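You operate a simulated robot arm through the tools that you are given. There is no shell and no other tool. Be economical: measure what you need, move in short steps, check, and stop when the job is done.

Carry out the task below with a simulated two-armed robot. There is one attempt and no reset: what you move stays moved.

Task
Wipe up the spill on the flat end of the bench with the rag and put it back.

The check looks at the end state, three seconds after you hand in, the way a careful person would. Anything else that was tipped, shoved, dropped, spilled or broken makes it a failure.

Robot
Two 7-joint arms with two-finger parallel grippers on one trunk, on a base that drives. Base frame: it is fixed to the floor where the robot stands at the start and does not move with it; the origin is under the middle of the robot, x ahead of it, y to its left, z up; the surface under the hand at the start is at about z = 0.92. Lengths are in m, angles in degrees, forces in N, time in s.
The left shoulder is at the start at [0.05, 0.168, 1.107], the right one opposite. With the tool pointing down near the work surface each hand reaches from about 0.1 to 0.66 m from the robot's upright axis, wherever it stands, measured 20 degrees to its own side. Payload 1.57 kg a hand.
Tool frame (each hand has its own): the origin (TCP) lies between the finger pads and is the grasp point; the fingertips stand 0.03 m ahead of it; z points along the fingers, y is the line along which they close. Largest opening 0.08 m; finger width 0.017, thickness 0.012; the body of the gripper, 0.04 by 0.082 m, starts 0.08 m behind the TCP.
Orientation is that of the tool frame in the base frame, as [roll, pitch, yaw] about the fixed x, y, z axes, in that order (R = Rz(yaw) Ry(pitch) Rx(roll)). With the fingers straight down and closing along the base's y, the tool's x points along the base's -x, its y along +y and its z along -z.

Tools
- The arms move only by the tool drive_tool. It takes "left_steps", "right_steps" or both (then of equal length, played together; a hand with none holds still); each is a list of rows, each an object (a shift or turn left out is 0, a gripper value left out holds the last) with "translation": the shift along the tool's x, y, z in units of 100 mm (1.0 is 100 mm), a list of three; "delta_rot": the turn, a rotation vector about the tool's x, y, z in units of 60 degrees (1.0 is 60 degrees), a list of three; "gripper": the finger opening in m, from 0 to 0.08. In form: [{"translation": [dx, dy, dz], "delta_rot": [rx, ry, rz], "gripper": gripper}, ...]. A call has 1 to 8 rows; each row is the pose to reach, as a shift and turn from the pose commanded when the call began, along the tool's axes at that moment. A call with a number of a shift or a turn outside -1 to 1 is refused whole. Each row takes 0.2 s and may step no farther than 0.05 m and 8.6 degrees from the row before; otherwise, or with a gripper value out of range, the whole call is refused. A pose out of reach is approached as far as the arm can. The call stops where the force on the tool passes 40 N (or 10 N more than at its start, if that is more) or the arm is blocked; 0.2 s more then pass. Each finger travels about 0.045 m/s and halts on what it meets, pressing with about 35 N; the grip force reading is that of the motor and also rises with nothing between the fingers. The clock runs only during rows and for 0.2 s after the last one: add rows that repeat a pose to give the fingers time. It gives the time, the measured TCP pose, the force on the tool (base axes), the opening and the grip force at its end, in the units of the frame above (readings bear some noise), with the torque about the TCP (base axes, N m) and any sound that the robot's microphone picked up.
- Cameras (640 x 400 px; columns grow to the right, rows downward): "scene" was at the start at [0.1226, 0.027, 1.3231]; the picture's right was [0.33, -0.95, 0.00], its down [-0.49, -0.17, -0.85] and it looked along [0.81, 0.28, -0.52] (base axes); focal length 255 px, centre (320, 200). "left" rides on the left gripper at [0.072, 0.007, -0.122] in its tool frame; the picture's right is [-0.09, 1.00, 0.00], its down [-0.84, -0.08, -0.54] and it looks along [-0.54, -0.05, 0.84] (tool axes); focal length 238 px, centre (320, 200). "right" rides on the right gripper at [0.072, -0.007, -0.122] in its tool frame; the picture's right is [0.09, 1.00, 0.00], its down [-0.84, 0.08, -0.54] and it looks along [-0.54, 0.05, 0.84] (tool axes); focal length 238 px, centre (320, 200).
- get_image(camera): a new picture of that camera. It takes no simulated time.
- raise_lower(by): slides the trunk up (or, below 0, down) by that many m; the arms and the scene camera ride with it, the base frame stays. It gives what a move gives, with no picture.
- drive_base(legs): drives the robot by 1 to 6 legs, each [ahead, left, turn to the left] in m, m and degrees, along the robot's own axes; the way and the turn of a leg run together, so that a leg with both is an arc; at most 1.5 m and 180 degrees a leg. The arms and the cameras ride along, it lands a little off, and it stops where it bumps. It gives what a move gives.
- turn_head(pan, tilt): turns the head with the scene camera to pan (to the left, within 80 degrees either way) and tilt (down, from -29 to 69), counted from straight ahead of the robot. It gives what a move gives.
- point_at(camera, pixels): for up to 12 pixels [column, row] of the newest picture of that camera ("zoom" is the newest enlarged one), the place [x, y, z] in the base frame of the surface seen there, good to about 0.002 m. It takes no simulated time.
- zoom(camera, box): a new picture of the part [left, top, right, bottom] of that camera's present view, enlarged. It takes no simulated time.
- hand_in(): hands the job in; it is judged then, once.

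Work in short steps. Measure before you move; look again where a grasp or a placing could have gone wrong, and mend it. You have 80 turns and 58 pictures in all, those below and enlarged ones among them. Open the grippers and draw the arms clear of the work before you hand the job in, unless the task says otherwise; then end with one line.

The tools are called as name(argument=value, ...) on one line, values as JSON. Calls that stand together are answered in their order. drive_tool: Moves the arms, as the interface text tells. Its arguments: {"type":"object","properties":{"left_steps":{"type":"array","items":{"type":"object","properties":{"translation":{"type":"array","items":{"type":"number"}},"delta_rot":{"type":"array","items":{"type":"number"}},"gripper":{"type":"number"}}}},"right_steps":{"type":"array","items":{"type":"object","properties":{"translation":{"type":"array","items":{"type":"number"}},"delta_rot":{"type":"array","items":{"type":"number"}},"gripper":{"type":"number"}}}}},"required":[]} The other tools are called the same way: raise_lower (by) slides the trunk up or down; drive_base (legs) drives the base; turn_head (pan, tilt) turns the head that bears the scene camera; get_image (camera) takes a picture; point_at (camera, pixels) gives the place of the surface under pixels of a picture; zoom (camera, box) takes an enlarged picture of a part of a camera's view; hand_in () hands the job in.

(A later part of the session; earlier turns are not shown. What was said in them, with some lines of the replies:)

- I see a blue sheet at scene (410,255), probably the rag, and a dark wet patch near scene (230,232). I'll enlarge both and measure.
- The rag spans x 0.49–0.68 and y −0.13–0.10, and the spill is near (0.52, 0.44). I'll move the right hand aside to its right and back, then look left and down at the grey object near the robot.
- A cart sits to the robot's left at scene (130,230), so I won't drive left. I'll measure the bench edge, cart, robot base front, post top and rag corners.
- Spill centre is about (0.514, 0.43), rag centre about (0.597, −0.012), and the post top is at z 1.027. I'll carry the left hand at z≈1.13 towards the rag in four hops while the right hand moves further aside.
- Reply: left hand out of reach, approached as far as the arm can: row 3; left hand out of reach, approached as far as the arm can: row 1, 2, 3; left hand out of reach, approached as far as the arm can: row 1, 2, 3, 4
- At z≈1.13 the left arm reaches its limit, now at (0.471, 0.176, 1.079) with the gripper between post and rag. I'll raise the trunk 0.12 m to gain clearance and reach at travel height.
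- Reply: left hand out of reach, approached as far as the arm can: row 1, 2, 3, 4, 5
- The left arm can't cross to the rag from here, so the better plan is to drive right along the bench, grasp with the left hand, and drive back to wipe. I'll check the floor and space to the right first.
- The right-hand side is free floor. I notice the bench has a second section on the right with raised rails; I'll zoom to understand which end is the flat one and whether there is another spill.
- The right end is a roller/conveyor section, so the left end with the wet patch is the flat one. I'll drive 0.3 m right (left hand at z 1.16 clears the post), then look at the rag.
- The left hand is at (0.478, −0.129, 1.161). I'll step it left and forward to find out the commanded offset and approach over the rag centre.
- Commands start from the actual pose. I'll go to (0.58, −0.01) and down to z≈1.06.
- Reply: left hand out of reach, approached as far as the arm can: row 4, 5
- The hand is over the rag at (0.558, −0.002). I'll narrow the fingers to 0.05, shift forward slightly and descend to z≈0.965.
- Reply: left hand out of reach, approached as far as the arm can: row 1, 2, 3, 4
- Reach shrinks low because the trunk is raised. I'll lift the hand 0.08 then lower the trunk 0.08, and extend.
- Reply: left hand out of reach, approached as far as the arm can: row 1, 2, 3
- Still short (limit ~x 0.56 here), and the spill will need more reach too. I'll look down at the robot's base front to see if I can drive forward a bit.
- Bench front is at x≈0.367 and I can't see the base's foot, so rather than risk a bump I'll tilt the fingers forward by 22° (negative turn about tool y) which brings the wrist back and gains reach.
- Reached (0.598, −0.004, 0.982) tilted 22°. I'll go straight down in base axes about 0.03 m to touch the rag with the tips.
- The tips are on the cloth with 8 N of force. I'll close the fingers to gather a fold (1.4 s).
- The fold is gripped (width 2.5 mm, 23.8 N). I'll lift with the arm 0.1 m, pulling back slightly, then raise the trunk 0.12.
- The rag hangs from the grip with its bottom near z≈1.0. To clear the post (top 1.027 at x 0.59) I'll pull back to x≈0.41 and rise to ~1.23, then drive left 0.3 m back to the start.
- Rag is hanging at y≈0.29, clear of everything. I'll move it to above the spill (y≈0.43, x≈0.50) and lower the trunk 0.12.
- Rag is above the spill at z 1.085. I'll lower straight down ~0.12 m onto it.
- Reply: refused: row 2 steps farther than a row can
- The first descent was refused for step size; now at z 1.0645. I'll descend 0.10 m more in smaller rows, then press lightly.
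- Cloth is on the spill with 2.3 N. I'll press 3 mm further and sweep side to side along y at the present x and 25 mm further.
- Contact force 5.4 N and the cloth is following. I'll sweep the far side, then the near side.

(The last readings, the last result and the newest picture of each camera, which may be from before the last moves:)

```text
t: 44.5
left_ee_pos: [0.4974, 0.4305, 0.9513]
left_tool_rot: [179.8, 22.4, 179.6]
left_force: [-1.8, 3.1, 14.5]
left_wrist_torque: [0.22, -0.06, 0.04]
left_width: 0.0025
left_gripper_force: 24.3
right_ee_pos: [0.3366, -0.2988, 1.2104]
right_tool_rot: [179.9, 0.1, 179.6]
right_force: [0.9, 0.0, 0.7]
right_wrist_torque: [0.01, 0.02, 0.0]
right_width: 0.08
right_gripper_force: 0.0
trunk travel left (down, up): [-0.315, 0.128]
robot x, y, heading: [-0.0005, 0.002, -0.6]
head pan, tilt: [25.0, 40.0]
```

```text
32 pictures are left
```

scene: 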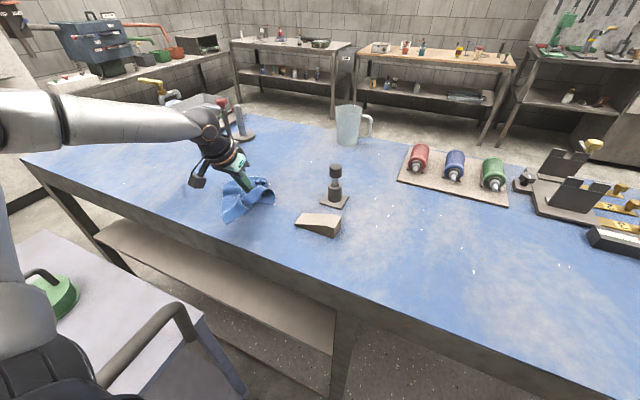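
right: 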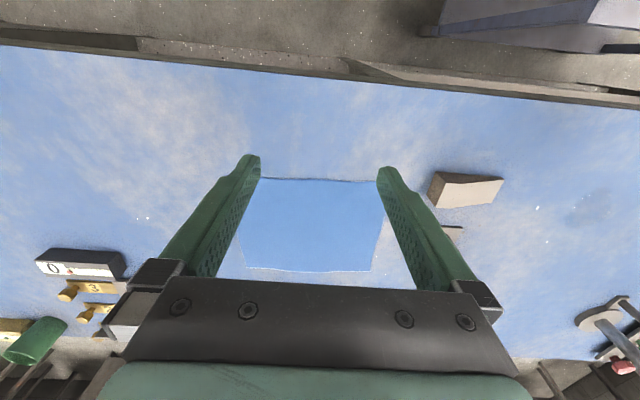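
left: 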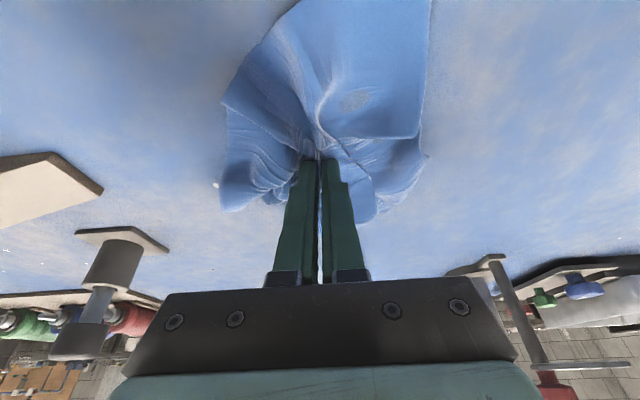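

Now I'll lift 0.1 m plus trunk 0.12 and look at the bench under it.

drive_tool(left_steps=[{"translation": [-0.15, 0, -0.4]}, {"translation": [-0.3, 0, -0.8]}, {"translation": [-0.35, 0, -1.0]}, {"translation": [-0.35, 0, -1.0]}])

raise_lower(by=0.12)

get_image(camera="left")

zoom(camera="scene", box=[140, 130, 300, 250])

```text
t: 45.5
left_ee_pos: [0.4914, 0.4304, 1.0591]
left_tool_rot: [-179.9, 22.2, 179.6]
left_force: [0.6, -0.4, -0.1]
left_wrist_torque: [0.04, 0.03, 0.0]
left_width: 0.002
left_gripper_force: 24.1
right_ee_pos: [0.3373, -0.2972, 1.2095]
right_tool_rot: [-180.0, 0.1, 179.6]
right_force: [0.1, -0.3, -0.7]
right_wrist_torque: [-0.01, 0.0, 0.01]
right_width: 0.0799
right_gripper_force: 0.1
trunk travel left (down, up): [-0.315, 0.128]
robot x, y, heading: [0.0033, 0.0022, -0.5]
head pan, tilt: [25.0, 40.0]
```

```text
t: 47.0
left_ee_pos: [0.4923, 0.4313, 1.1779]
left_tool_rot: [-180.0, 22.3, 179.6]
left_force: [-0.2, 1.1, 0.9]
left_wrist_torque: [-0.02, 0.0, -0.03]
left_width: 0.002
left_gripper_force: 23.8
right_ee_pos: [0.3377, -0.2984, 1.33]
right_tool_rot: [180.0, -0.1, 179.5]
right_force: [0.9, -1.0, -0.5]
right_wrist_torque: [-0.02, -0.01, 0.01]
right_width: 0.0802
right_gripper_force: 0.1
trunk travel left (down, up): [-0.435, 0.008]
robot x, y, heading: [0.0017, 0.0022, -0.4]
head pan, tilt: [25.0, 40.0]
```

```text
31 pictures are left
```

left: 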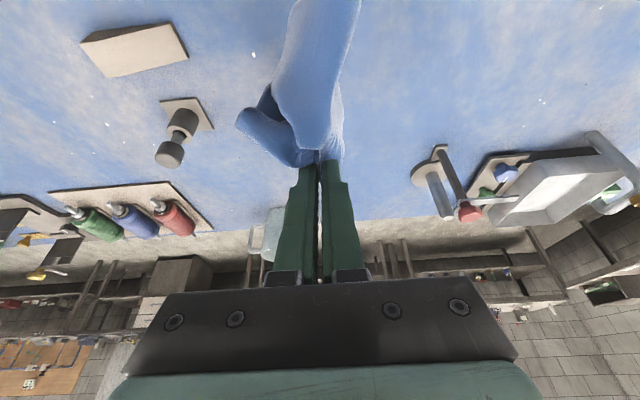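

```text
3.33 times, centred on (220, 190) of scene
```

zoom: 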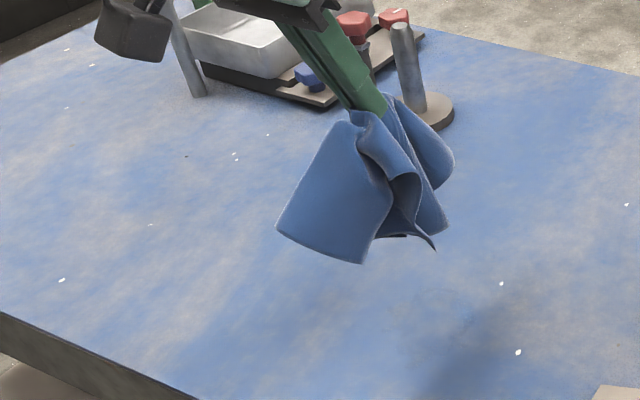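

The bench looks clean around the rag, but the spot is partly shadowed. I'll retract to the travel pose (x≈0.43, y≈0.29, z≈1.22) and look at the spot again.

drive_tool(left_steps=[{"translation": [0.2, 0, -0.3]}, {"translation": [0.4, -0.2, -0.6]}, {"translation": [0.4, -0.6, -0.6]}, {"translation": [0.4, -1.0, -0.6]}, {"translation": [0.4, -1.0, -0.6]}])

drive_tool(left_steps=[{"translation": [0, -0.4, 0]}, {"translation": [0, -0.8, 0]}, {"translation": [0, -0.8, 0]}])

zoom(camera="scene", box=[140, 130, 320, 250])

```text
t: 48.2
left_ee_pos: [0.431, 0.3309, 1.2217]
left_tool_rot: [-179.9, 22.4, 179.6]
left_force: [0.8, 0.2, -0.6]
left_wrist_torque: [0.0, 0.01, 0.02]
left_width: 0.0022
left_gripper_force: 24.0
right_ee_pos: [0.3374, -0.2973, 1.3302]
right_tool_rot: [180.0, 0.0, 179.6]
right_force: [-0.4, 0.1, -0.3]
right_wrist_torque: [-0.04, 0.0, -0.02]
right_width: 0.0802
right_gripper_force: 0.0
trunk travel left (down, up): [-0.435, 0.008]
robot x, y, heading: [0.0013, 0.0007, -0.4]
head pan, tilt: [25.0, 40.0]
```

```text
t: 49.0
left_ee_pos: [0.4302, 0.2531, 1.2177]
left_tool_rot: [-179.9, 22.3, 179.6]
left_force: [0.1, 0.9, 0.7]
left_wrist_torque: [0.02, 0.02, 0.0]
left_width: 0.0025
left_gripper_force: 24.4
right_ee_pos: [0.3381, -0.2982, 1.3299]
right_tool_rot: [180.0, 0.0, 179.6]
right_force: [-0.7, 0.4, 0.4]
right_wrist_torque: [-0.01, -0.02, 0.02]
right_width: 0.0802
right_gripper_force: 0.1
trunk travel left (down, up): [-0.435, 0.008]
robot x, y, heading: [0.0025, -0.0024, -0.4]
head pan, tilt: [25.0, 40.0]
```

```text
3.33 times, centred on (230, 190) of scene
```

zoom: 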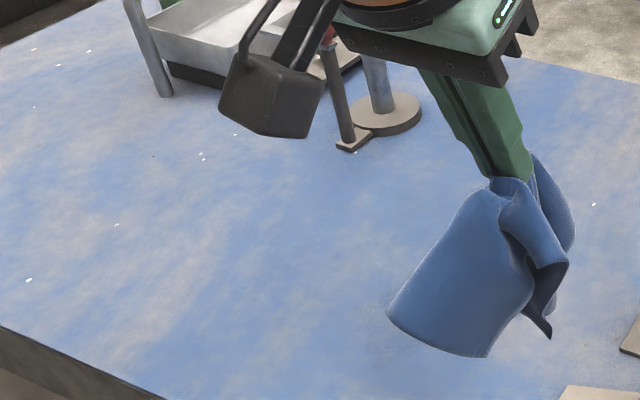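

The cloth still hides part of the spot near zoom (390,310). I'll drive right 0.3 m (toward the rag's home anyway) and look back at the spot.

drive_base(legs=[[0, -0.3, 0.4]])

turn_head(pan=45, tilt=35)

get_image(camera="scene")

```text
t: 52.3
left_ee_pos: [0.4277, -0.0493, 1.2179]
left_tool_rot: [180.0, 22.2, -179.8]
left_force: [0.0, -0.1, 0.5]
left_wrist_torque: [-0.03, 0.02, 0.01]
left_width: 0.0022
left_gripper_force: 23.7
right_ee_pos: [0.341, -0.6008, 1.3296]
right_tool_rot: [-180.0, 0.1, -179.9]
right_force: [-0.2, 0.1, -1.1]
right_wrist_torque: [-0.04, -0.01, -0.01]
right_width: 0.0801
right_gripper_force: 0.1
trunk travel left (down, up): [-0.435, 0.008]
robot x, y, heading: [0.001, -0.3057, -0.0]
head pan, tilt: [25.0, 40.0]
```

```text
t: 53.1
left_ee_pos: [0.4279, -0.0495, 1.22]
left_tool_rot: [-180.0, 22.3, -179.7]
left_force: [0.3, 0.0, -0.6]
left_wrist_torque: [-0.01, 0.0, 0.0]
left_width: 0.0024
left_gripper_force: 23.9
right_ee_pos: [0.3394, -0.6, 1.329]
right_tool_rot: [-180.0, 0.1, -179.8]
right_force: [-0.2, -0.2, 1.3]
right_wrist_torque: [0.04, -0.01, 0.02]
right_width: 0.0799
right_gripper_force: 0.1
trunk travel left (down, up): [-0.435, 0.008]
robot x, y, heading: [-0.0035, -0.3033, 0.2]
head pan, tilt: [45.0, 35.0]
```

```text
28 pictures are left
```

scene: 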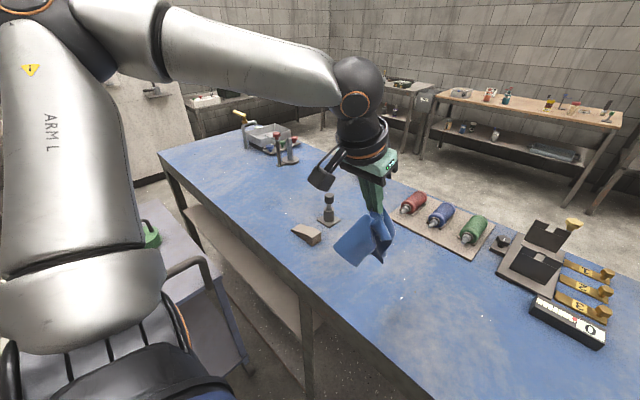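

zoom(camera="scene", box=[190, 150, 350, 250])

point_at(camera="zoom", pixels=[[260, 180], [300, 200], [320, 170], [340, 190], [280, 220], [370, 170]])

```text
4.00 times, centred on (270, 200) of scene
```

zoom: 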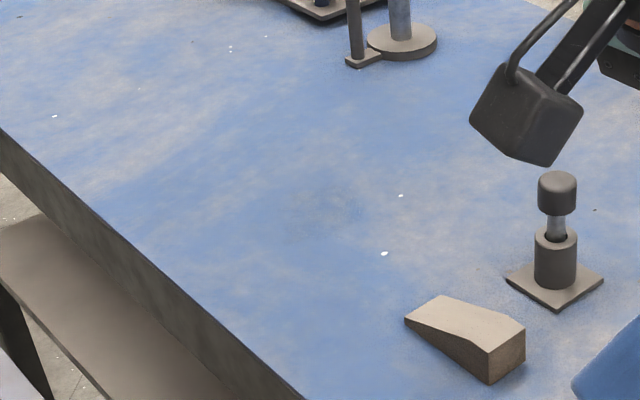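

```text
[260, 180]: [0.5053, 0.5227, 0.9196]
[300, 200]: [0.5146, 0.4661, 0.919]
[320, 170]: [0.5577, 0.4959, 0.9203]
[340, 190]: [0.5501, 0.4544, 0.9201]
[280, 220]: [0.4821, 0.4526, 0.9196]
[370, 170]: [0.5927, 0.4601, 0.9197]
```

The spill is nearly gone, but a faint greyish trace seems to remain near zoom (330,205). I'll enlarge it further.

zoom(camera="scene", box=[245, 180, 305, 218])

point_at(camera="zoom", pixels=[[240, 200], [300, 200], [360, 200], [300, 160], [300, 250], [400, 200], [200, 250]])

```text
10.53 times, centred on (275, 199) of scene
```

zoom: 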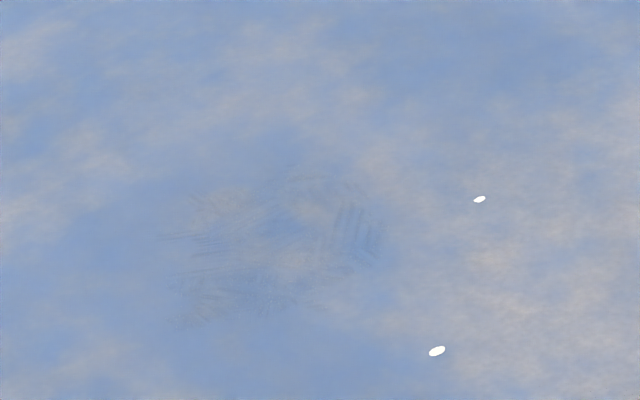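

```text
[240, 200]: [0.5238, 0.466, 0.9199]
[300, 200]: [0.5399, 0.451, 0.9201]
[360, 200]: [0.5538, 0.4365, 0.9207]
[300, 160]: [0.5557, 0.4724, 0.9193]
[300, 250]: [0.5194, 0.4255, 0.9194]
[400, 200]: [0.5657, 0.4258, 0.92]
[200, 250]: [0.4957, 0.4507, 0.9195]
```

Faint wipe streaks remain over x 0.48–0.56, y 0.40–0.47. I'll go back and wipe more densely.

drive_base(legs=[[0, 0.3, 0]])

drive_tool(left_steps=[{"translation": [0, 0.4, 0]}, {"translation": [0, 0.8, 0]}, {"translation": [-0.2, 1.0, 0.1]}, {"translation": [-0.4, 1.0, 0.2]}])

drive_tool(left_steps=[{"translation": [0, 0.4, 0.2]}, {"translation": [0, 0.8, 0.3]}, {"translation": [0, 0.8, 0.4]}])

raise_lower(by=-0.12)

```text
t: 56.4
left_ee_pos: [0.4251, 0.2548, 1.2185]
left_tool_rot: [-179.9, 22.3, -179.6]
left_force: [-0.3, -0.3, -0.8]
left_wrist_torque: [-0.01, 0.02, -0.02]
left_width: 0.0024
left_gripper_force: 23.7
right_ee_pos: [0.3409, -0.2975, 1.3297]
right_tool_rot: [-180.0, 0.0, -179.6]
right_force: [-0.1, 0.4, -0.3]
right_wrist_torque: [-0.01, -0.03, 0.0]
right_width: 0.0799
right_gripper_force: 0.1
trunk travel left (down, up): [-0.435, 0.008]
robot x, y, heading: [-0.0037, -0.004, 0.5]
head pan, tilt: [45.0, 35.0]
```

```text
t: 57.4
left_ee_pos: [0.47, 0.3552, 1.2159]
left_tool_rot: [-179.9, 22.3, -179.5]
left_force: [0.5, -0.8, 0.5]
left_wrist_torque: [0.04, 0.01, 0.01]
left_width: 0.0024
left_gripper_force: 23.9
right_ee_pos: [0.3391, -0.2978, 1.329]
right_tool_rot: [179.9, 0.1, -179.6]
right_force: [-0.5, -0.2, -0.2]
right_wrist_torque: [-0.04, 0.03, 0.04]
right_width: 0.0803
right_gripper_force: 0.1
trunk travel left (down, up): [-0.435, 0.008]
robot x, y, heading: [-0.0005, 0.0007, 0.3]
head pan, tilt: [45.0, 35.0]
```

```text
t: 58.2
left_ee_pos: [0.4828, 0.4347, 1.1792]
left_tool_rot: [180.0, 22.3, -179.6]
left_force: [-0.4, -0.8, 0.2]
left_wrist_torque: [0.03, 0.0, 0.01]
left_width: 0.0022
left_gripper_force: 23.5
right_ee_pos: [0.3398, -0.2973, 1.3287]
right_tool_rot: [180.0, 0.0, -179.5]
right_force: [-0.2, 0.3, -0.8]
right_wrist_torque: [-0.03, 0.02, -0.03]
right_width: 0.0802
right_gripper_force: 0.1
trunk travel left (down, up): [-0.435, 0.008]
robot x, y, heading: [-0.0007, -0.0067, 0.5]
head pan, tilt: [45.0, 35.0]
```

```text
t: 59.7
left_ee_pos: [0.4828, 0.4343, 1.0597]
left_tool_rot: [-180.0, 22.3, -179.7]
left_force: [0.4, 0.1, -1.1]
left_wrist_torque: [-0.01, -0.01, 0.01]
left_width: 0.0024
left_gripper_force: 23.7
right_ee_pos: [0.3395, -0.2966, 1.2103]
right_tool_rot: [180.0, 0.0, -179.6]
right_force: [-0.5, 0.6, 0.6]
right_wrist_torque: [0.01, 0.04, -0.02]
right_width: 0.0801
right_gripper_force: 0.0
trunk travel left (down, up): [-0.315, 0.128]
robot x, y, heading: [-0.0006, -0.0034, 0.2]
head pan, tilt: [45.0, 35.0]
```

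At (0.483, 0.434, 1.060); I'll descend to contact and run a dense raster with 15 mm line spacing.

drive_tool(left_steps=[{"translation": [0.15, 0, 0.4]}, {"translation": [0.3, 0, 0.8]}, {"translation": [0.38, 0, 0.95]}, {"translation": [0.405, 0, 1.0]}, {"translation": [0.405, 0, 1.0]}])

drive_tool(left_steps=[{"translation": [0.185, 0, -0.076]}, {"translation": [0.185, 0.45, -0.076]}, {"translation": [0.185, 0, -0.076]}, {"translation": [0.185, -0.45, -0.076]}, {"translation": [0.046, -0.45, -0.019]}, {"translation": [0.046, 0, -0.019]}, {"translation": [0.046, 0.45, -0.019]}, {"translation": [-0.093, 0.45, 0.038]}])

drive_tool(left_steps=[{"translation": [0, -0.45, 0]}, {"translation": [0, -0.9, 0]}, {"translation": [-0.139, -0.9, 0.057]}, {"translation": [-0.139, -0.45, 0.057]}, {"translation": [-0.139, 0, 0.057]}, {"translation": [-0.278, 0, 0.114]}, {"translation": [-0.278, -0.45, 0.114]}, {"translation": [-0.278, -0.9, 0.114]}])

drive_tool(left_steps=[{"translation": [-0.139, 0, 0.057]}, {"translation": [-0.139, 0.45, 0.057]}, {"translation": [-0.139, 0.9, 0.057]}, {"translation": [-0.278, 0.9, 0.114]}, {"translation": [-0.278, 0.45, 0.114]}, {"translation": [-0.278, 0, 0.114]}, {"translation": [-0.2, 0.3, 0.08]}, {"translation": [0, 0.45, 0]}])

```text
t: 60.9
left_ee_pos: [0.4838, 0.4323, 0.9571]
left_tool_rot: [179.8, 22.9, -179.7]
left_force: [1.0, 2.7, 24.5]
left_wrist_torque: [0.24, -0.17, 0.02]
left_width: 0.0024
left_gripper_force: 24.1
right_ee_pos: [0.3373, -0.2995, 1.2109]
right_tool_rot: [179.8, 0.1, -179.6]
right_force: [-0.5, 0.4, -0.3]
right_wrist_torque: [0.0, -0.01, 0.02]
right_width: 0.0799
right_gripper_force: 0.2
trunk travel left (down, up): [-0.315, 0.128]
robot x, y, heading: [0.0002, -0.0016, 0.4]
head pan, tilt: [45.0, 35.0]
```

```text
t: 62.7
left_ee_pos: [0.4919, 0.4807, 0.9529]
left_tool_rot: [179.8, 22.6, -179.6]
left_force: [-7.7, 0.1, 25.1]
left_wrist_torque: [0.07, 0.15, 0.02]
left_width: 0.0024
left_gripper_force: 24.3
right_ee_pos: [0.3364, -0.299, 1.2103]
right_tool_rot: [179.8, 0.1, -179.5]
right_force: [0.6, 0.3, 1.0]
right_wrist_torque: [-0.02, 0.01, -0.02]
right_width: 0.08
right_gripper_force: 0.1
trunk travel left (down, up): [-0.315, 0.128]
robot x, y, heading: [0.0019, -0.0013, 0.2]
head pan, tilt: [45.0, 35.0]
```

```text
t: 64.5
left_ee_pos: [0.5229, 0.3897, 0.9534]
left_tool_rot: [180.0, 22.8, -179.5]
left_force: [0.7, 8.2, 28.9]
left_wrist_torque: [0.36, -0.15, 0.01]
left_width: 0.0023
left_gripper_force: 23.6
right_ee_pos: [0.3372, -0.2988, 1.2102]
right_tool_rot: [179.9, 0.1, -179.6]
right_force: [-0.1, 0.3, 0.4]
right_wrist_torque: [0.01, -0.01, -0.01]
right_width: 0.0799
right_gripper_force: 0.0
trunk travel left (down, up): [-0.315, 0.128]
robot x, y, heading: [0.0011, -0.0012, 0.5]
head pan, tilt: [45.0, 35.0]
```

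```text
t: 66.3
left_ee_pos: [0.5267, 0.4317, 0.9545]
left_tool_rot: [-179.8, 22.8, -179.7]
left_force: [4.4, -3.3, 21.2]
left_wrist_torque: [-0.08, -0.22, -0.02]
left_width: 0.0022
left_gripper_force: 24.1
right_ee_pos: [0.3392, -0.2997, 1.2095]
right_tool_rot: [179.8, 0.0, -179.6]
right_force: [-0.7, -0.1, 0.3]
right_wrist_torque: [0.02, 0.0, 0.02]
right_width: 0.0801
right_gripper_force: 0.2
trunk travel left (down, up): [-0.315, 0.128]
robot x, y, heading: [-0.0007, -0.0035, 0.4]
head pan, tilt: [45.0, 35.0]
```

Pressed at ~25 N throughout. One more set of strokes along x, then lift and retract.

drive_tool(left_steps=[{"translation": [-0.23, 0.3, 0.095]}, {"translation": [0.115, 0.3, -0.047]}, {"translation": [0.46, 0.3, -0.19]}, {"translation": [0.115, 0.1, -0.047]}, {"translation": [-0.23, 0.1, 0.095]}, {"translation": [0.115, -0.1, -0.047]}, {"translation": [0.46, -0.1, -0.19]}, {"translation": [0.46, -0.3, -0.19]}])

drive_tool(left_steps=[{"translation": [-0.345, 0, 0.142]}, {"translation": [-0.69, 0, 0.285]}, {"translation": [-0.69, 0.2, 0.285]}, {"translation": [-0.345, 0.3, 0.142]}, {"translation": [0, 0.3, 0]}])

drive_tool(left_steps=[{"translation": [-0.1, 0, -0.4]}, {"translation": [-0.25, 0, -0.8]}, {"translation": [-0.25, 0, -1.0]}, {"translation": [-0.25, 0, -1.0]}])

raise_lower(by=0.12)

```text
t: 68.1
left_ee_pos: [0.4727, 0.4031, 0.9533]
left_tool_rot: [179.8, 22.5, -179.6]
left_force: [-0.3, 7.7, 22.5]
left_wrist_torque: [0.25, -0.1, 0.04]
left_width: 0.0021
left_gripper_force: 23.7
right_ee_pos: [0.3385, -0.2995, 1.2092]
right_tool_rot: [179.8, 0.1, -179.5]
right_force: [-0.1, 0.5, -0.6]
right_wrist_torque: [0.01, -0.01, -0.01]
right_width: 0.08
right_gripper_force: 0.0
trunk travel left (down, up): [-0.315, 0.128]
robot x, y, heading: [0.004, -0.0004, 0.6]
head pan, tilt: [45.0, 35.0]
```

```text
t: 69.3
left_ee_pos: [0.4757, 0.4351, 0.9543]
left_tool_rot: [-180.0, 22.8, -179.7]
left_force: [4.5, -0.5, 19.2]
left_wrist_torque: [0.08, -0.24, -0.05]
left_width: 0.0023
left_gripper_force: 23.8
right_ee_pos: [0.3382, -0.2983, 1.2103]
right_tool_rot: [179.9, 0.1, -179.6]
right_force: [-0.9, 0.3, 0.2]
right_wrist_torque: [-0.02, -0.02, 0.01]
right_width: 0.0799
right_gripper_force: 0.0
trunk travel left (down, up): [-0.315, 0.128]
robot x, y, heading: [0.001, -0.0008, 0.7]
head pan, tilt: [45.0, 35.0]
```

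```text
t: 70.3
left_ee_pos: [0.4585, 0.4347, 1.0526]
left_tool_rot: [-179.9, 22.2, -179.6]
left_force: [0.1, 0.2, -0.2]
left_wrist_torque: [-0.01, 0.0, -0.04]
left_width: 0.0024
left_gripper_force: 24.0
right_ee_pos: [0.3397, -0.2971, 1.2101]
right_tool_rot: [180.0, 0.0, -179.6]
right_force: [1.2, -0.2, -0.4]
right_wrist_torque: [0.0, 0.02, 0.0]
right_width: 0.0802
right_gripper_force: 0.1
trunk travel left (down, up): [-0.315, 0.128]
robot x, y, heading: [-0.0019, -0.0034, 0.1]
head pan, tilt: [45.0, 35.0]
```

```text
t: 71.8
left_ee_pos: [0.4586, 0.4366, 1.1721]
left_tool_rot: [180.0, 22.2, -179.6]
left_force: [0.2, -0.2, -0.4]
left_wrist_torque: [0.02, -0.01, -0.05]
left_width: 0.0024
left_gripper_force: 23.8
right_ee_pos: [0.3405, -0.2974, 1.3301]
right_tool_rot: [-180.0, 0.1, -179.6]
right_force: [-0.4, 1.3, -0.2]
right_wrist_torque: [0.03, 0.01, 0.0]
right_width: 0.0801
right_gripper_force: 0.0
trunk travel left (down, up): [-0.435, 0.008]
robot x, y, heading: [0.0022, -0.0057, 0.5]
head pan, tilt: [45.0, 35.0]
```

Retract to travel pose, then drive right again and inspect the spot.

drive_tool(left_steps=[{"translation": [0.05, -0.2, -0.3]}, {"translation": [0.1, -0.5, -0.57]}, {"translation": [0.1, -0.95, -0.57]}, {"translation": [0.1, -1.0, -0.57]}])

drive_tool(left_steps=[{"translation": [0, -0.4, 0]}, {"translation": [0, -0.8, 0]}, {"translation": [0, -0.8, 0]}])

drive_base(legs=[[0, -0.3, -0.4]])

zoom(camera="scene", box=[225, 168, 325, 230])

```text
t: 72.8
left_ee_pos: [0.4272, 0.3362, 1.2216]
left_tool_rot: [-180.0, 22.3, -179.6]
left_force: [-0.9, 0.0, -0.2]
left_wrist_torque: [-0.01, 0.0, -0.01]
left_width: 0.0022
left_gripper_force: 24.0
right_ee_pos: [0.3393, -0.2955, 1.3308]
right_tool_rot: [179.9, 0.0, -179.6]
right_force: [-0.2, 0.2, 0.1]
right_wrist_torque: [0.0, -0.03, 0.04]
right_width: 0.08
right_gripper_force: 0.1
trunk travel left (down, up): [-0.435, 0.008]
robot x, y, heading: [-0.0028, 0.0001, 0.2]
head pan, tilt: [45.0, 35.0]
```

```text
t: 73.6
left_ee_pos: [0.4277, 0.2578, 1.2223]
left_tool_rot: [-179.9, 22.3, -179.6]
left_force: [-0.8, -0.7, -0.2]
left_wrist_torque: [0.0, 0.0, -0.02]
left_width: 0.0025
left_gripper_force: 23.8
right_ee_pos: [0.3394, -0.2975, 1.3297]
right_tool_rot: [-180.0, 0.0, -179.6]
right_force: [-0.4, 1.4, -0.7]
right_wrist_torque: [-0.01, -0.05, 0.01]
right_width: 0.08
right_gripper_force: 0.0
trunk travel left (down, up): [-0.435, 0.008]
robot x, y, heading: [0.0015, -0.0017, 0.5]
head pan, tilt: [45.0, 35.0]
```

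```text
t: 76.8
left_ee_pos: [0.4322, -0.0495, 1.223]
left_tool_rot: [-180.0, 22.3, 179.9]
left_force: [0.4, -0.9, -0.4]
left_wrist_torque: [0.01, -0.02, -0.01]
left_width: 0.0021
left_gripper_force: 24.3
right_ee_pos: [0.3358, -0.6025, 1.3301]
right_tool_rot: [180.0, 0.0, 179.7]
right_force: [0.6, 0.5, 0.6]
right_wrist_torque: [-0.01, 0.0, -0.02]
right_width: 0.08
right_gripper_force: 0.1
trunk travel left (down, up): [-0.435, 0.008]
robot x, y, heading: [0.0009, -0.3075, 0.2]
head pan, tilt: [45.0, 35.0]
```

```text
6.40 times, centred on (275, 199) of scene
```

zoom: 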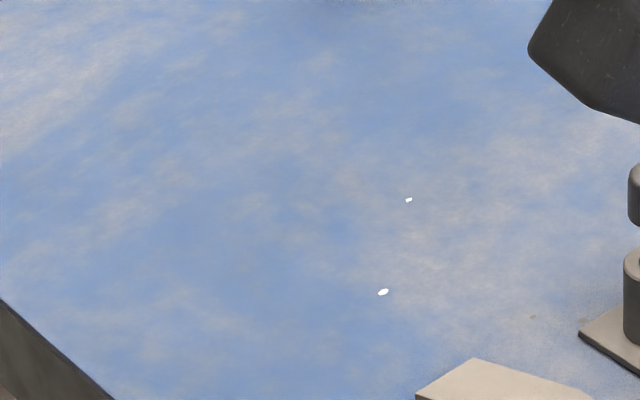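

The spot is clean now. I'll bring the rag back above its home: to about (0.54, −0.005, 1.17), then lower the trunk 0.12.

drive_tool(left_steps=[{"translation": [-0.3, 0.15, 0.3]}, {"translation": [-0.6, 0.3, 0.6]}, {"translation": [-0.83, 0.45, 0.88]}, {"translation": [-0.83, 0.45, 0.88]}])

raise_lower(by=-0.12)

turn_head(pan=25, tilt=45)

get_image(camera="scene")

get_image(camera="left")

```text
t: 77.8
left_ee_pos: [0.5415, -0.0039, 1.1734]
left_tool_rot: [180.0, 22.2, 179.7]
left_force: [-1.0, 0.3, 0.7]
left_wrist_torque: [0.02, -0.02, 0.01]
left_width: 0.0023
left_gripper_force: 23.7
right_ee_pos: [0.3371, -0.6023, 1.33]
right_tool_rot: [-180.0, 0.0, 179.7]
right_force: [-1.0, 0.3, 0.4]
right_wrist_torque: [0.02, 0.01, -0.01]
right_width: 0.0799
right_gripper_force: 0.1
trunk travel left (down, up): [-0.435, 0.008]
robot x, y, heading: [-0.002, -0.3052, -0.1]
head pan, tilt: [45.0, 35.0]
```

```text
t: 79.3
left_ee_pos: [0.5417, -0.0031, 1.0533]
left_tool_rot: [-179.9, 22.3, 179.8]
left_force: [-0.3, -0.2, -0.2]
left_wrist_torque: [-0.02, 0.04, -0.01]
left_width: 0.0023
left_gripper_force: 24.2
right_ee_pos: [0.3363, -0.6022, 1.2107]
right_tool_rot: [-180.0, 0.0, 179.8]
right_force: [0.7, -0.1, -0.2]
right_wrist_torque: [0.03, -0.01, 0.0]
right_width: 0.0802
right_gripper_force: 0.0
trunk travel left (down, up): [-0.315, 0.128]
robot x, y, heading: [-0.0019, -0.3071, -0.3]
head pan, tilt: [45.0, 35.0]
```

```text
t: 80.1
left_ee_pos: [0.5408, -0.005, 1.0541]
left_tool_rot: [180.0, 22.3, 179.8]
left_force: [0.0, 0.3, -0.6]
left_wrist_torque: [0.05, 0.0, -0.02]
left_width: 0.0021
left_gripper_force: 24.1
right_ee_pos: [0.3381, -0.6032, 1.2089]
right_tool_rot: [-180.0, 0.0, 179.7]
right_force: [-0.5, 0.8, 0.5]
right_wrist_torque: [-0.01, 0.01, 0.01]
right_width: 0.0801
right_gripper_force: 0.1
trunk travel left (down, up): [-0.315, 0.128]
robot x, y, heading: [0.0003, -0.3046, -0.1]
head pan, tilt: [25.0, 45.0]
```

```text
24 pictures are left
```

scene: 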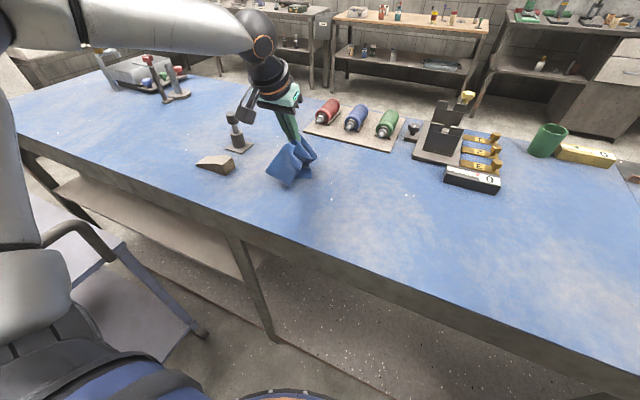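

```text
23 pictures are left
```

left: 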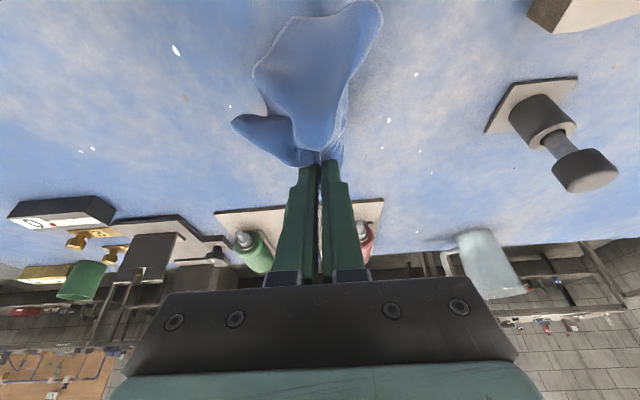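

I'll lower the rag to its home spot (TCP ≈0.587, −0.005, 0.96).

drive_tool(left_steps=[{"translation": [0.05, 0, 0.4]}, {"translation": [0.05, 0, 0.75]}, {"translation": [-0.09, 0, 1.0]}, {"translation": [-0.09, 0, 1.0]}])

get_image(camera="left")

```text
t: 81.1
left_ee_pos: [0.5887, -0.0047, 0.9635]
left_tool_rot: [180.0, 22.3, 179.8]
left_force: [-0.6, 0.6, 1.1]
left_wrist_torque: [-0.01, -0.01, 0.02]
left_width: 0.0024
left_gripper_force: 23.8
right_ee_pos: [0.3369, -0.6022, 1.2121]
right_tool_rot: [-180.0, 0.0, 179.9]
right_force: [0.2, 0.3, -0.6]
right_wrist_torque: [0.01, -0.03, 0.0]
right_width: 0.0799
right_gripper_force: 0.1
trunk travel left (down, up): [-0.315, 0.128]
robot x, y, heading: [-0.0022, -0.3085, -0.4]
head pan, tilt: [25.0, 45.0]
```

```text
22 pictures are left
```

left: 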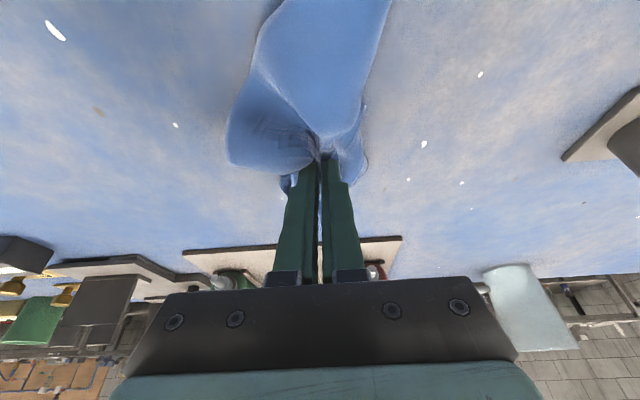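

The rag is down at its home. I'll press lightly and open the fingers with the tips still on the cloth to spread the fold, then rise and look.

drive_tool(left_steps=[{"translation": [0.02, 0, 0.05]}, {"translation": [0.03, 0, 0.08], "gripper": 0.02}, {"translation": [0.03, 0, 0.08], "gripper": 0.04}, {"translation": [0.03, 0, 0.08], "gripper": 0.06}, {"translation": [0.03, 0, 0.08], "gripper": 0.08}, {"translation": [0.03, 0, 0.08]}, {"translation": [0.03, 0, 0.08]}, {"translation": [0.03, 0, 0.08]}])

drive_tool(left_steps=[{"translation": [-0.1, 0, -0.3]}, {"translation": [-0.2, 0, -0.6]}, {"translation": [-0.2, 0, -1.0]}, {"translation": [-0.2, 0, -1.0]}])

get_image(camera="left")

zoom(camera="scene", box=[200, 100, 400, 225])

```text
t: 82.9
left_ee_pos: [0.5874, -0.0036, 0.9563]
left_tool_rot: [180.0, 22.4, 179.8]
left_force: [0.9, -1.2, 2.2]
left_wrist_torque: [0.03, -0.01, -0.02]
left_width: 0.0789
left_gripper_force: 0.1
right_ee_pos: [0.3363, -0.6029, 1.2103]
right_tool_rot: [180.0, -0.1, 179.7]
right_force: [0.2, -0.2, -0.3]
right_wrist_torque: [-0.01, -0.03, -0.02]
right_width: 0.0799
right_gripper_force: 0.1
trunk travel left (down, up): [-0.315, 0.128]
robot x, y, heading: [0.0024, -0.3024, -0.1]
head pan, tilt: [25.0, 45.0]
```

```text
t: 83.9
left_ee_pos: [0.569, -0.006, 1.0554]
left_tool_rot: [-179.9, 22.2, 179.8]
left_force: [-0.4, -0.3, -0.1]
left_wrist_torque: [0.02, 0.01, 0.01]
left_width: 0.0802
left_gripper_force: 0.0
right_ee_pos: [0.3376, -0.6025, 1.2098]
right_tool_rot: [179.9, 0.0, 179.7]
right_force: [0.1, -1.0, -0.7]
right_wrist_torque: [-0.04, -0.01, 0.01]
right_width: 0.0801
right_gripper_force: 0.0
trunk travel left (down, up): [-0.315, 0.128]
robot x, y, heading: [-0.0022, -0.3048, -0.3]
head pan, tilt: [25.0, 45.0]
```

```text
21 pictures are left
```

left: 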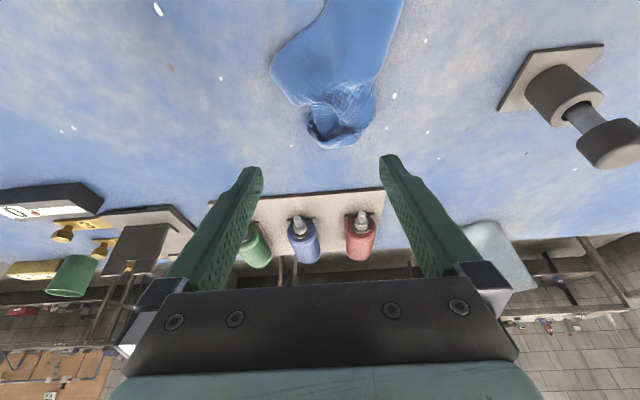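

```text
3.20 times, centred on (300, 162) of scene
```

zoom: 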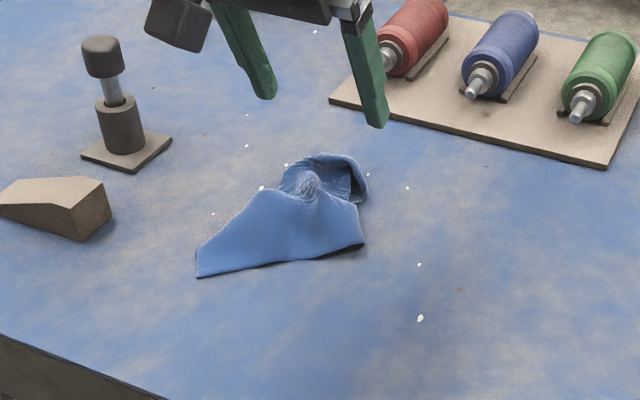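

The rag is in a crumpled heap; I'll measure where it lies compared with its original footprint (x 0.49–0.69, y −0.13–0.105).

point_at(camera="zoom", pixels=[[200, 273], [362, 242], [362, 190], [320, 155], [285, 175], [310, 185], [280, 240], [250, 210], [350, 165]])

point_at(camera="left", pixels=[[280, 60], [395, 10], [375, 90], [345, 145], [310, 120], [330, 30]])

```text
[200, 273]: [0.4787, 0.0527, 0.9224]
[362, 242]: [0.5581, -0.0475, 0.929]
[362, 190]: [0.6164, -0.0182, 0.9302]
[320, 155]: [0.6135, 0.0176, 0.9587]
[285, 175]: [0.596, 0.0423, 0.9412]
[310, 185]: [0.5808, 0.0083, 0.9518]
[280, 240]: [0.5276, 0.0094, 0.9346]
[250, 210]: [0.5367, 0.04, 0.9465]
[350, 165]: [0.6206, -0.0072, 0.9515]
```

```text
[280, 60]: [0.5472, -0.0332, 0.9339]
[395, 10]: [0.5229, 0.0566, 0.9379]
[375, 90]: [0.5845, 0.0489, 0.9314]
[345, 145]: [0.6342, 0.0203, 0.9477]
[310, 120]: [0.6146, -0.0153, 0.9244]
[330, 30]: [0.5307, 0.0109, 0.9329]
```

The heap sits inside the original footprint but is crumpled and its middle is ~3 cm too near. I'll try to tidy it: tilt the fingers to ~40° for more reach, pinch the far flap near (0.615, 0.0), and draw it forward. First the tilt and approach above it.

drive_tool(left_steps=[{"delta_rot": [0, -0.13, 0]}, {"delta_rot": [0, -0.26, 0]}, {"delta_rot": [0, -0.3, 0], "translation": [-0.3, 0, 0.1]}, {"delta_rot": [0, -0.3, 0], "translation": [-0.3, 0, 0.4], "gripper": 0.05}, {"delta_rot": [0, -0.3, 0], "translation": [-0.3, 0, 0.4]}])

get_image(camera="left")

```text
t: 85.1
left_ee_pos: [0.6127, -0.0052, 1.0289]
left_tool_rot: [-179.9, 40.3, 179.7]
left_force: [0.7, -0.2, 0.7]
left_wrist_torque: [0.06, -0.04, 0.0]
left_width: 0.0503
left_gripper_force: 0.0
right_ee_pos: [0.3379, -0.6014, 1.21]
right_tool_rot: [-180.0, 0.0, 179.7]
right_force: [-0.1, 0.3, 1.0]
right_wrist_torque: [-0.05, 0.0, 0.0]
right_width: 0.0798
right_gripper_force: 0.1
trunk travel left (down, up): [-0.315, 0.128]
robot x, y, heading: [-0.0028, -0.305, -0.3]
head pan, tilt: [25.0, 45.0]
```

```text
19 pictures are left
```

left: 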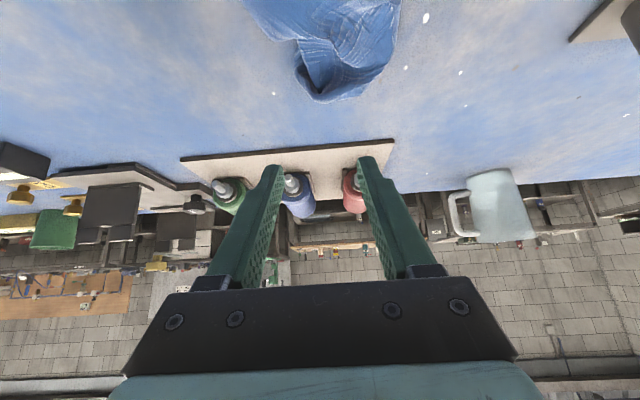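

Tilted to 40°, at (0.613, −0.005, 1.029). I'll descend to straddle the far lump at about (0.615, 0.007), close on it, and check.

drive_tool(left_steps=[{"translation": [0.28, 0.12, 0.25]}, {"translation": [0.57, 0.12, 0.49]}, {"translation": [0.57, 0.12, 0.49], "gripper": 0.025}, {"translation": [0.57, 0.12, 0.49], "gripper": 0.0}, {"translation": [0.57, 0.12, 0.49]}, {"translation": [0.57, 0.12, 0.49]}, {"translation": [0.57, 0.12, 0.49]}])

get_image(camera="left")

```text
t: 86.7
left_ee_pos: [0.6007, 0.0092, 0.9574]
left_tool_rot: [-179.8, 40.3, 179.8]
left_force: [1.1, 0.9, 4.0]
left_wrist_torque: [0.0, -0.04, -0.04]
left_width: 0.0061
left_gripper_force: 26.4
right_ee_pos: [0.3363, -0.6022, 1.2099]
right_tool_rot: [-180.0, -0.1, 179.6]
right_force: [0.1, -0.6, -0.4]
right_wrist_torque: [-0.01, 0.0, -0.02]
right_width: 0.0797
right_gripper_force: 0.1
trunk travel left (down, up): [-0.315, 0.128]
robot x, y, heading: [0.0002, -0.3051, -0.2]
head pan, tilt: [25.0, 45.0]
```

```text
18 pictures are left
```

left: 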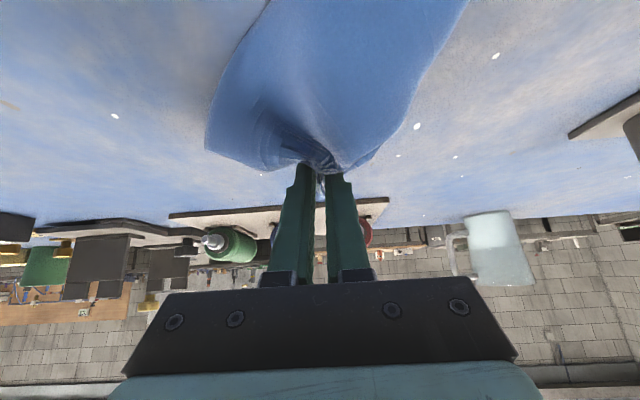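

Gripped the far lump (6 mm). I'll drag it forward 0.06 m along the bench and 1.5 cm right, then release and look.

drive_tool(left_steps=[{"translation": [-0.17, -0.05, 0.08]}, {"translation": [-0.34, -0.1, 0.21]}, {"translation": [-0.49, -0.15, 0.35]}, {"translation": [-0.49, -0.15, 0.35], "gripper": 0.03}, {"translation": [-0.49, -0.15, 0.35], "gripper": 0.06}, {"translation": [-0.49, -0.15, 0.35], "gripper": 0.08}, {"translation": [-0.49, -0.15, 0.0]}, {"translation": [-0.49, -0.15, -0.4]}])

get_image(camera="left")

zoom(camera="scene", box=[200, 100, 400, 225])

```text
t: 88.5
left_ee_pos: [0.6102, -0.0076, 1.0197]
left_tool_rot: [-179.8, 40.3, 179.9]
left_force: [-0.4, -0.1, 0.0]
left_wrist_torque: [-0.04, -0.01, -0.02]
left_width: 0.0801
left_gripper_force: 0.2
right_ee_pos: [0.3382, -0.6027, 1.2102]
right_tool_rot: [180.0, 0.1, 179.7]
right_force: [0.0, 0.7, 0.0]
right_wrist_torque: [0.0, -0.03, 0.01]
right_width: 0.08
right_gripper_force: 0.0
trunk travel left (down, up): [-0.315, 0.128]
robot x, y, heading: [-0.0013, -0.3054, -0.1]
head pan, tilt: [25.0, 45.0]
```

```text
17 pictures are left
```

left: 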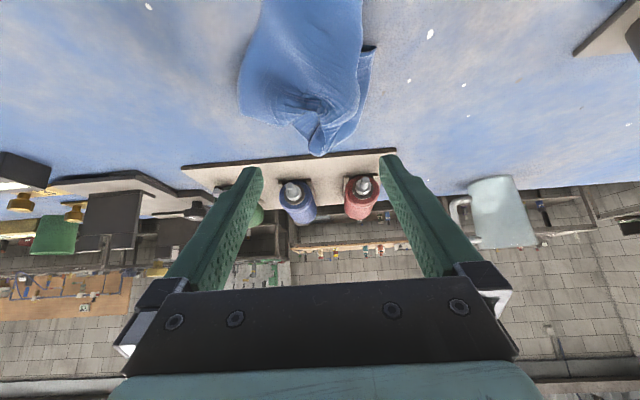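

```text
3.20 times, centred on (300, 162) of scene
```

zoom: 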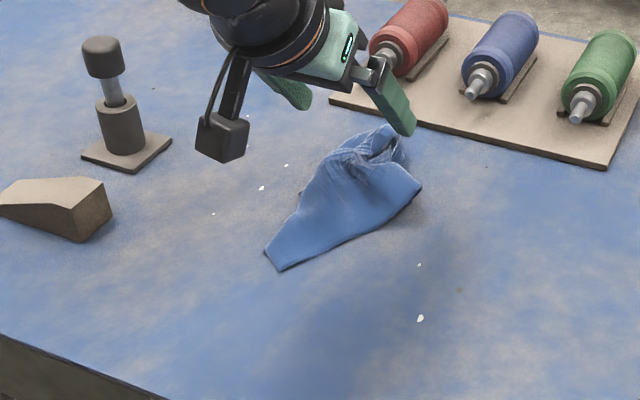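

The rag now stretches forward. I'll measure its extent before pulling the sides out.

point_at(camera="zoom", pixels=[[267, 252], [282, 268], [420, 188], [385, 130], [310, 185], [345, 215], [350, 160], [400, 155], [330, 240]])

point_at(camera="left", pixels=[[242, 90], [370, 60], [320, 150], [265, 20], [358, 10], [300, 60]])

```text
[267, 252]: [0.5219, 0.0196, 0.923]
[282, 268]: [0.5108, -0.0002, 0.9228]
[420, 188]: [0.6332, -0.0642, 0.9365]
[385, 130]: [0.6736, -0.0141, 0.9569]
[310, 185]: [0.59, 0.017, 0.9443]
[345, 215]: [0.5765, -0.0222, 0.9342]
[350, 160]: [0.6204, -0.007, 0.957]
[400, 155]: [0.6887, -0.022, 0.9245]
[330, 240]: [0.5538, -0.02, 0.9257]
```

```text
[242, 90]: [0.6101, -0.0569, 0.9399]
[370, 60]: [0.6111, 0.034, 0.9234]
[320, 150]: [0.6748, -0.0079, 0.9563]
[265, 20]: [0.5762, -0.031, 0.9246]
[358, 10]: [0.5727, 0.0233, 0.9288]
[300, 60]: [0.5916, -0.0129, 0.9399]
```

The rag now spans x 0.51–0.69, centred at about (0.605, −0.013), which matches its original centre (0.597, −0.012). More pulling would likely just shift it, so I'll withdraw the left arm up and back and do a final check.

drive_tool(left_steps=[{"translation": [0, 0, -0.4]}, {"translation": [0.1, 0, -0.8]}, {"translation": [0.3, 0, -1.0]}, {"translation": [0.6, 0, -1.0]}, {"translation": [0.6, 0, -1.0]}])

drive_tool(left_steps=[{"translation": [0.1, 0.2, -0.4]}, {"translation": [0.2, 0.4, -0.8]}, {"translation": [0.2, 0.6, -1.0]}, {"translation": [0.2, 0.6, -1.0]}])

get_image(camera="scene")

zoom(camera="scene", box=[100, 80, 420, 260])

```text
t: 89.7
left_ee_pos: [0.4994, -0.0047, 1.0555]
left_tool_rot: [180.0, 40.3, 179.9]
left_force: [0.1, -0.1, -0.6]
left_wrist_torque: [0.0, 0.0, -0.02]
left_width: 0.0802
left_gripper_force: 0.0
right_ee_pos: [0.3363, -0.6023, 1.2095]
right_tool_rot: [180.0, 0.1, 179.7]
right_force: [-0.3, -0.6, -1.5]
right_wrist_torque: [0.04, -0.02, 0.03]
right_width: 0.08
right_gripper_force: 0.0
trunk travel left (down, up): [-0.315, 0.128]
robot x, y, heading: [0.003, -0.3103, -0.3]
head pan, tilt: [25.0, 45.0]
```

```text
t: 90.7
left_ee_pos: [0.4195, 0.0542, 1.1181]
left_tool_rot: [-180.0, 40.2, 179.7]
left_force: [0.3, -0.5, 0.5]
left_wrist_torque: [-0.01, 0.01, 0.02]
left_width: 0.08
left_gripper_force: 0.0
right_ee_pos: [0.3364, -0.6015, 1.2094]
right_tool_rot: [179.9, 0.1, 179.7]
right_force: [-0.4, 0.0, 0.5]
right_wrist_torque: [0.0, 0.01, 0.01]
right_width: 0.0799
right_gripper_force: 0.1
trunk travel left (down, up): [-0.315, 0.128]
robot x, y, heading: [0.0008, -0.3058, -0.3]
head pan, tilt: [25.0, 45.0]
```

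```text
15 pictures are left
```

scene: 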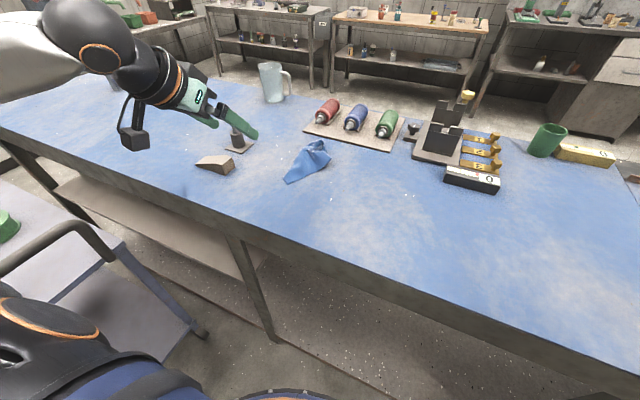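

```text
2.00 times, centred on (260, 170) of scene
```

zoom: 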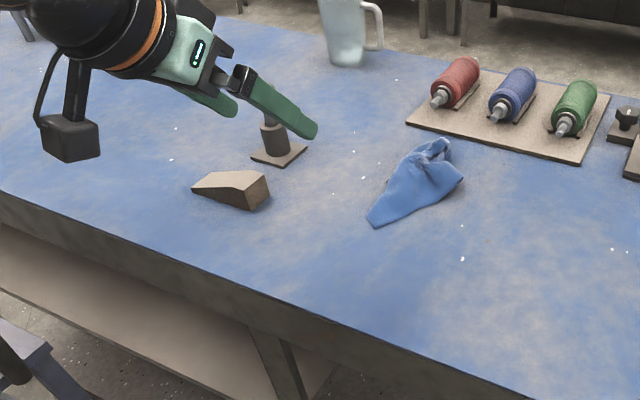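

The spill area is clean, the wedge, post, bobbins, jug and gauges are undisturbed, and the rag rests at its original place. Both grippers are open and clear, so I'm handing in.

hand_in()

```text
The job is handed in.
```

I wiped up the spill at the flat end of the bench and put the rag back on its original spot, though it lies crumpled rather than spread flat as before; nothing else was disturbed.
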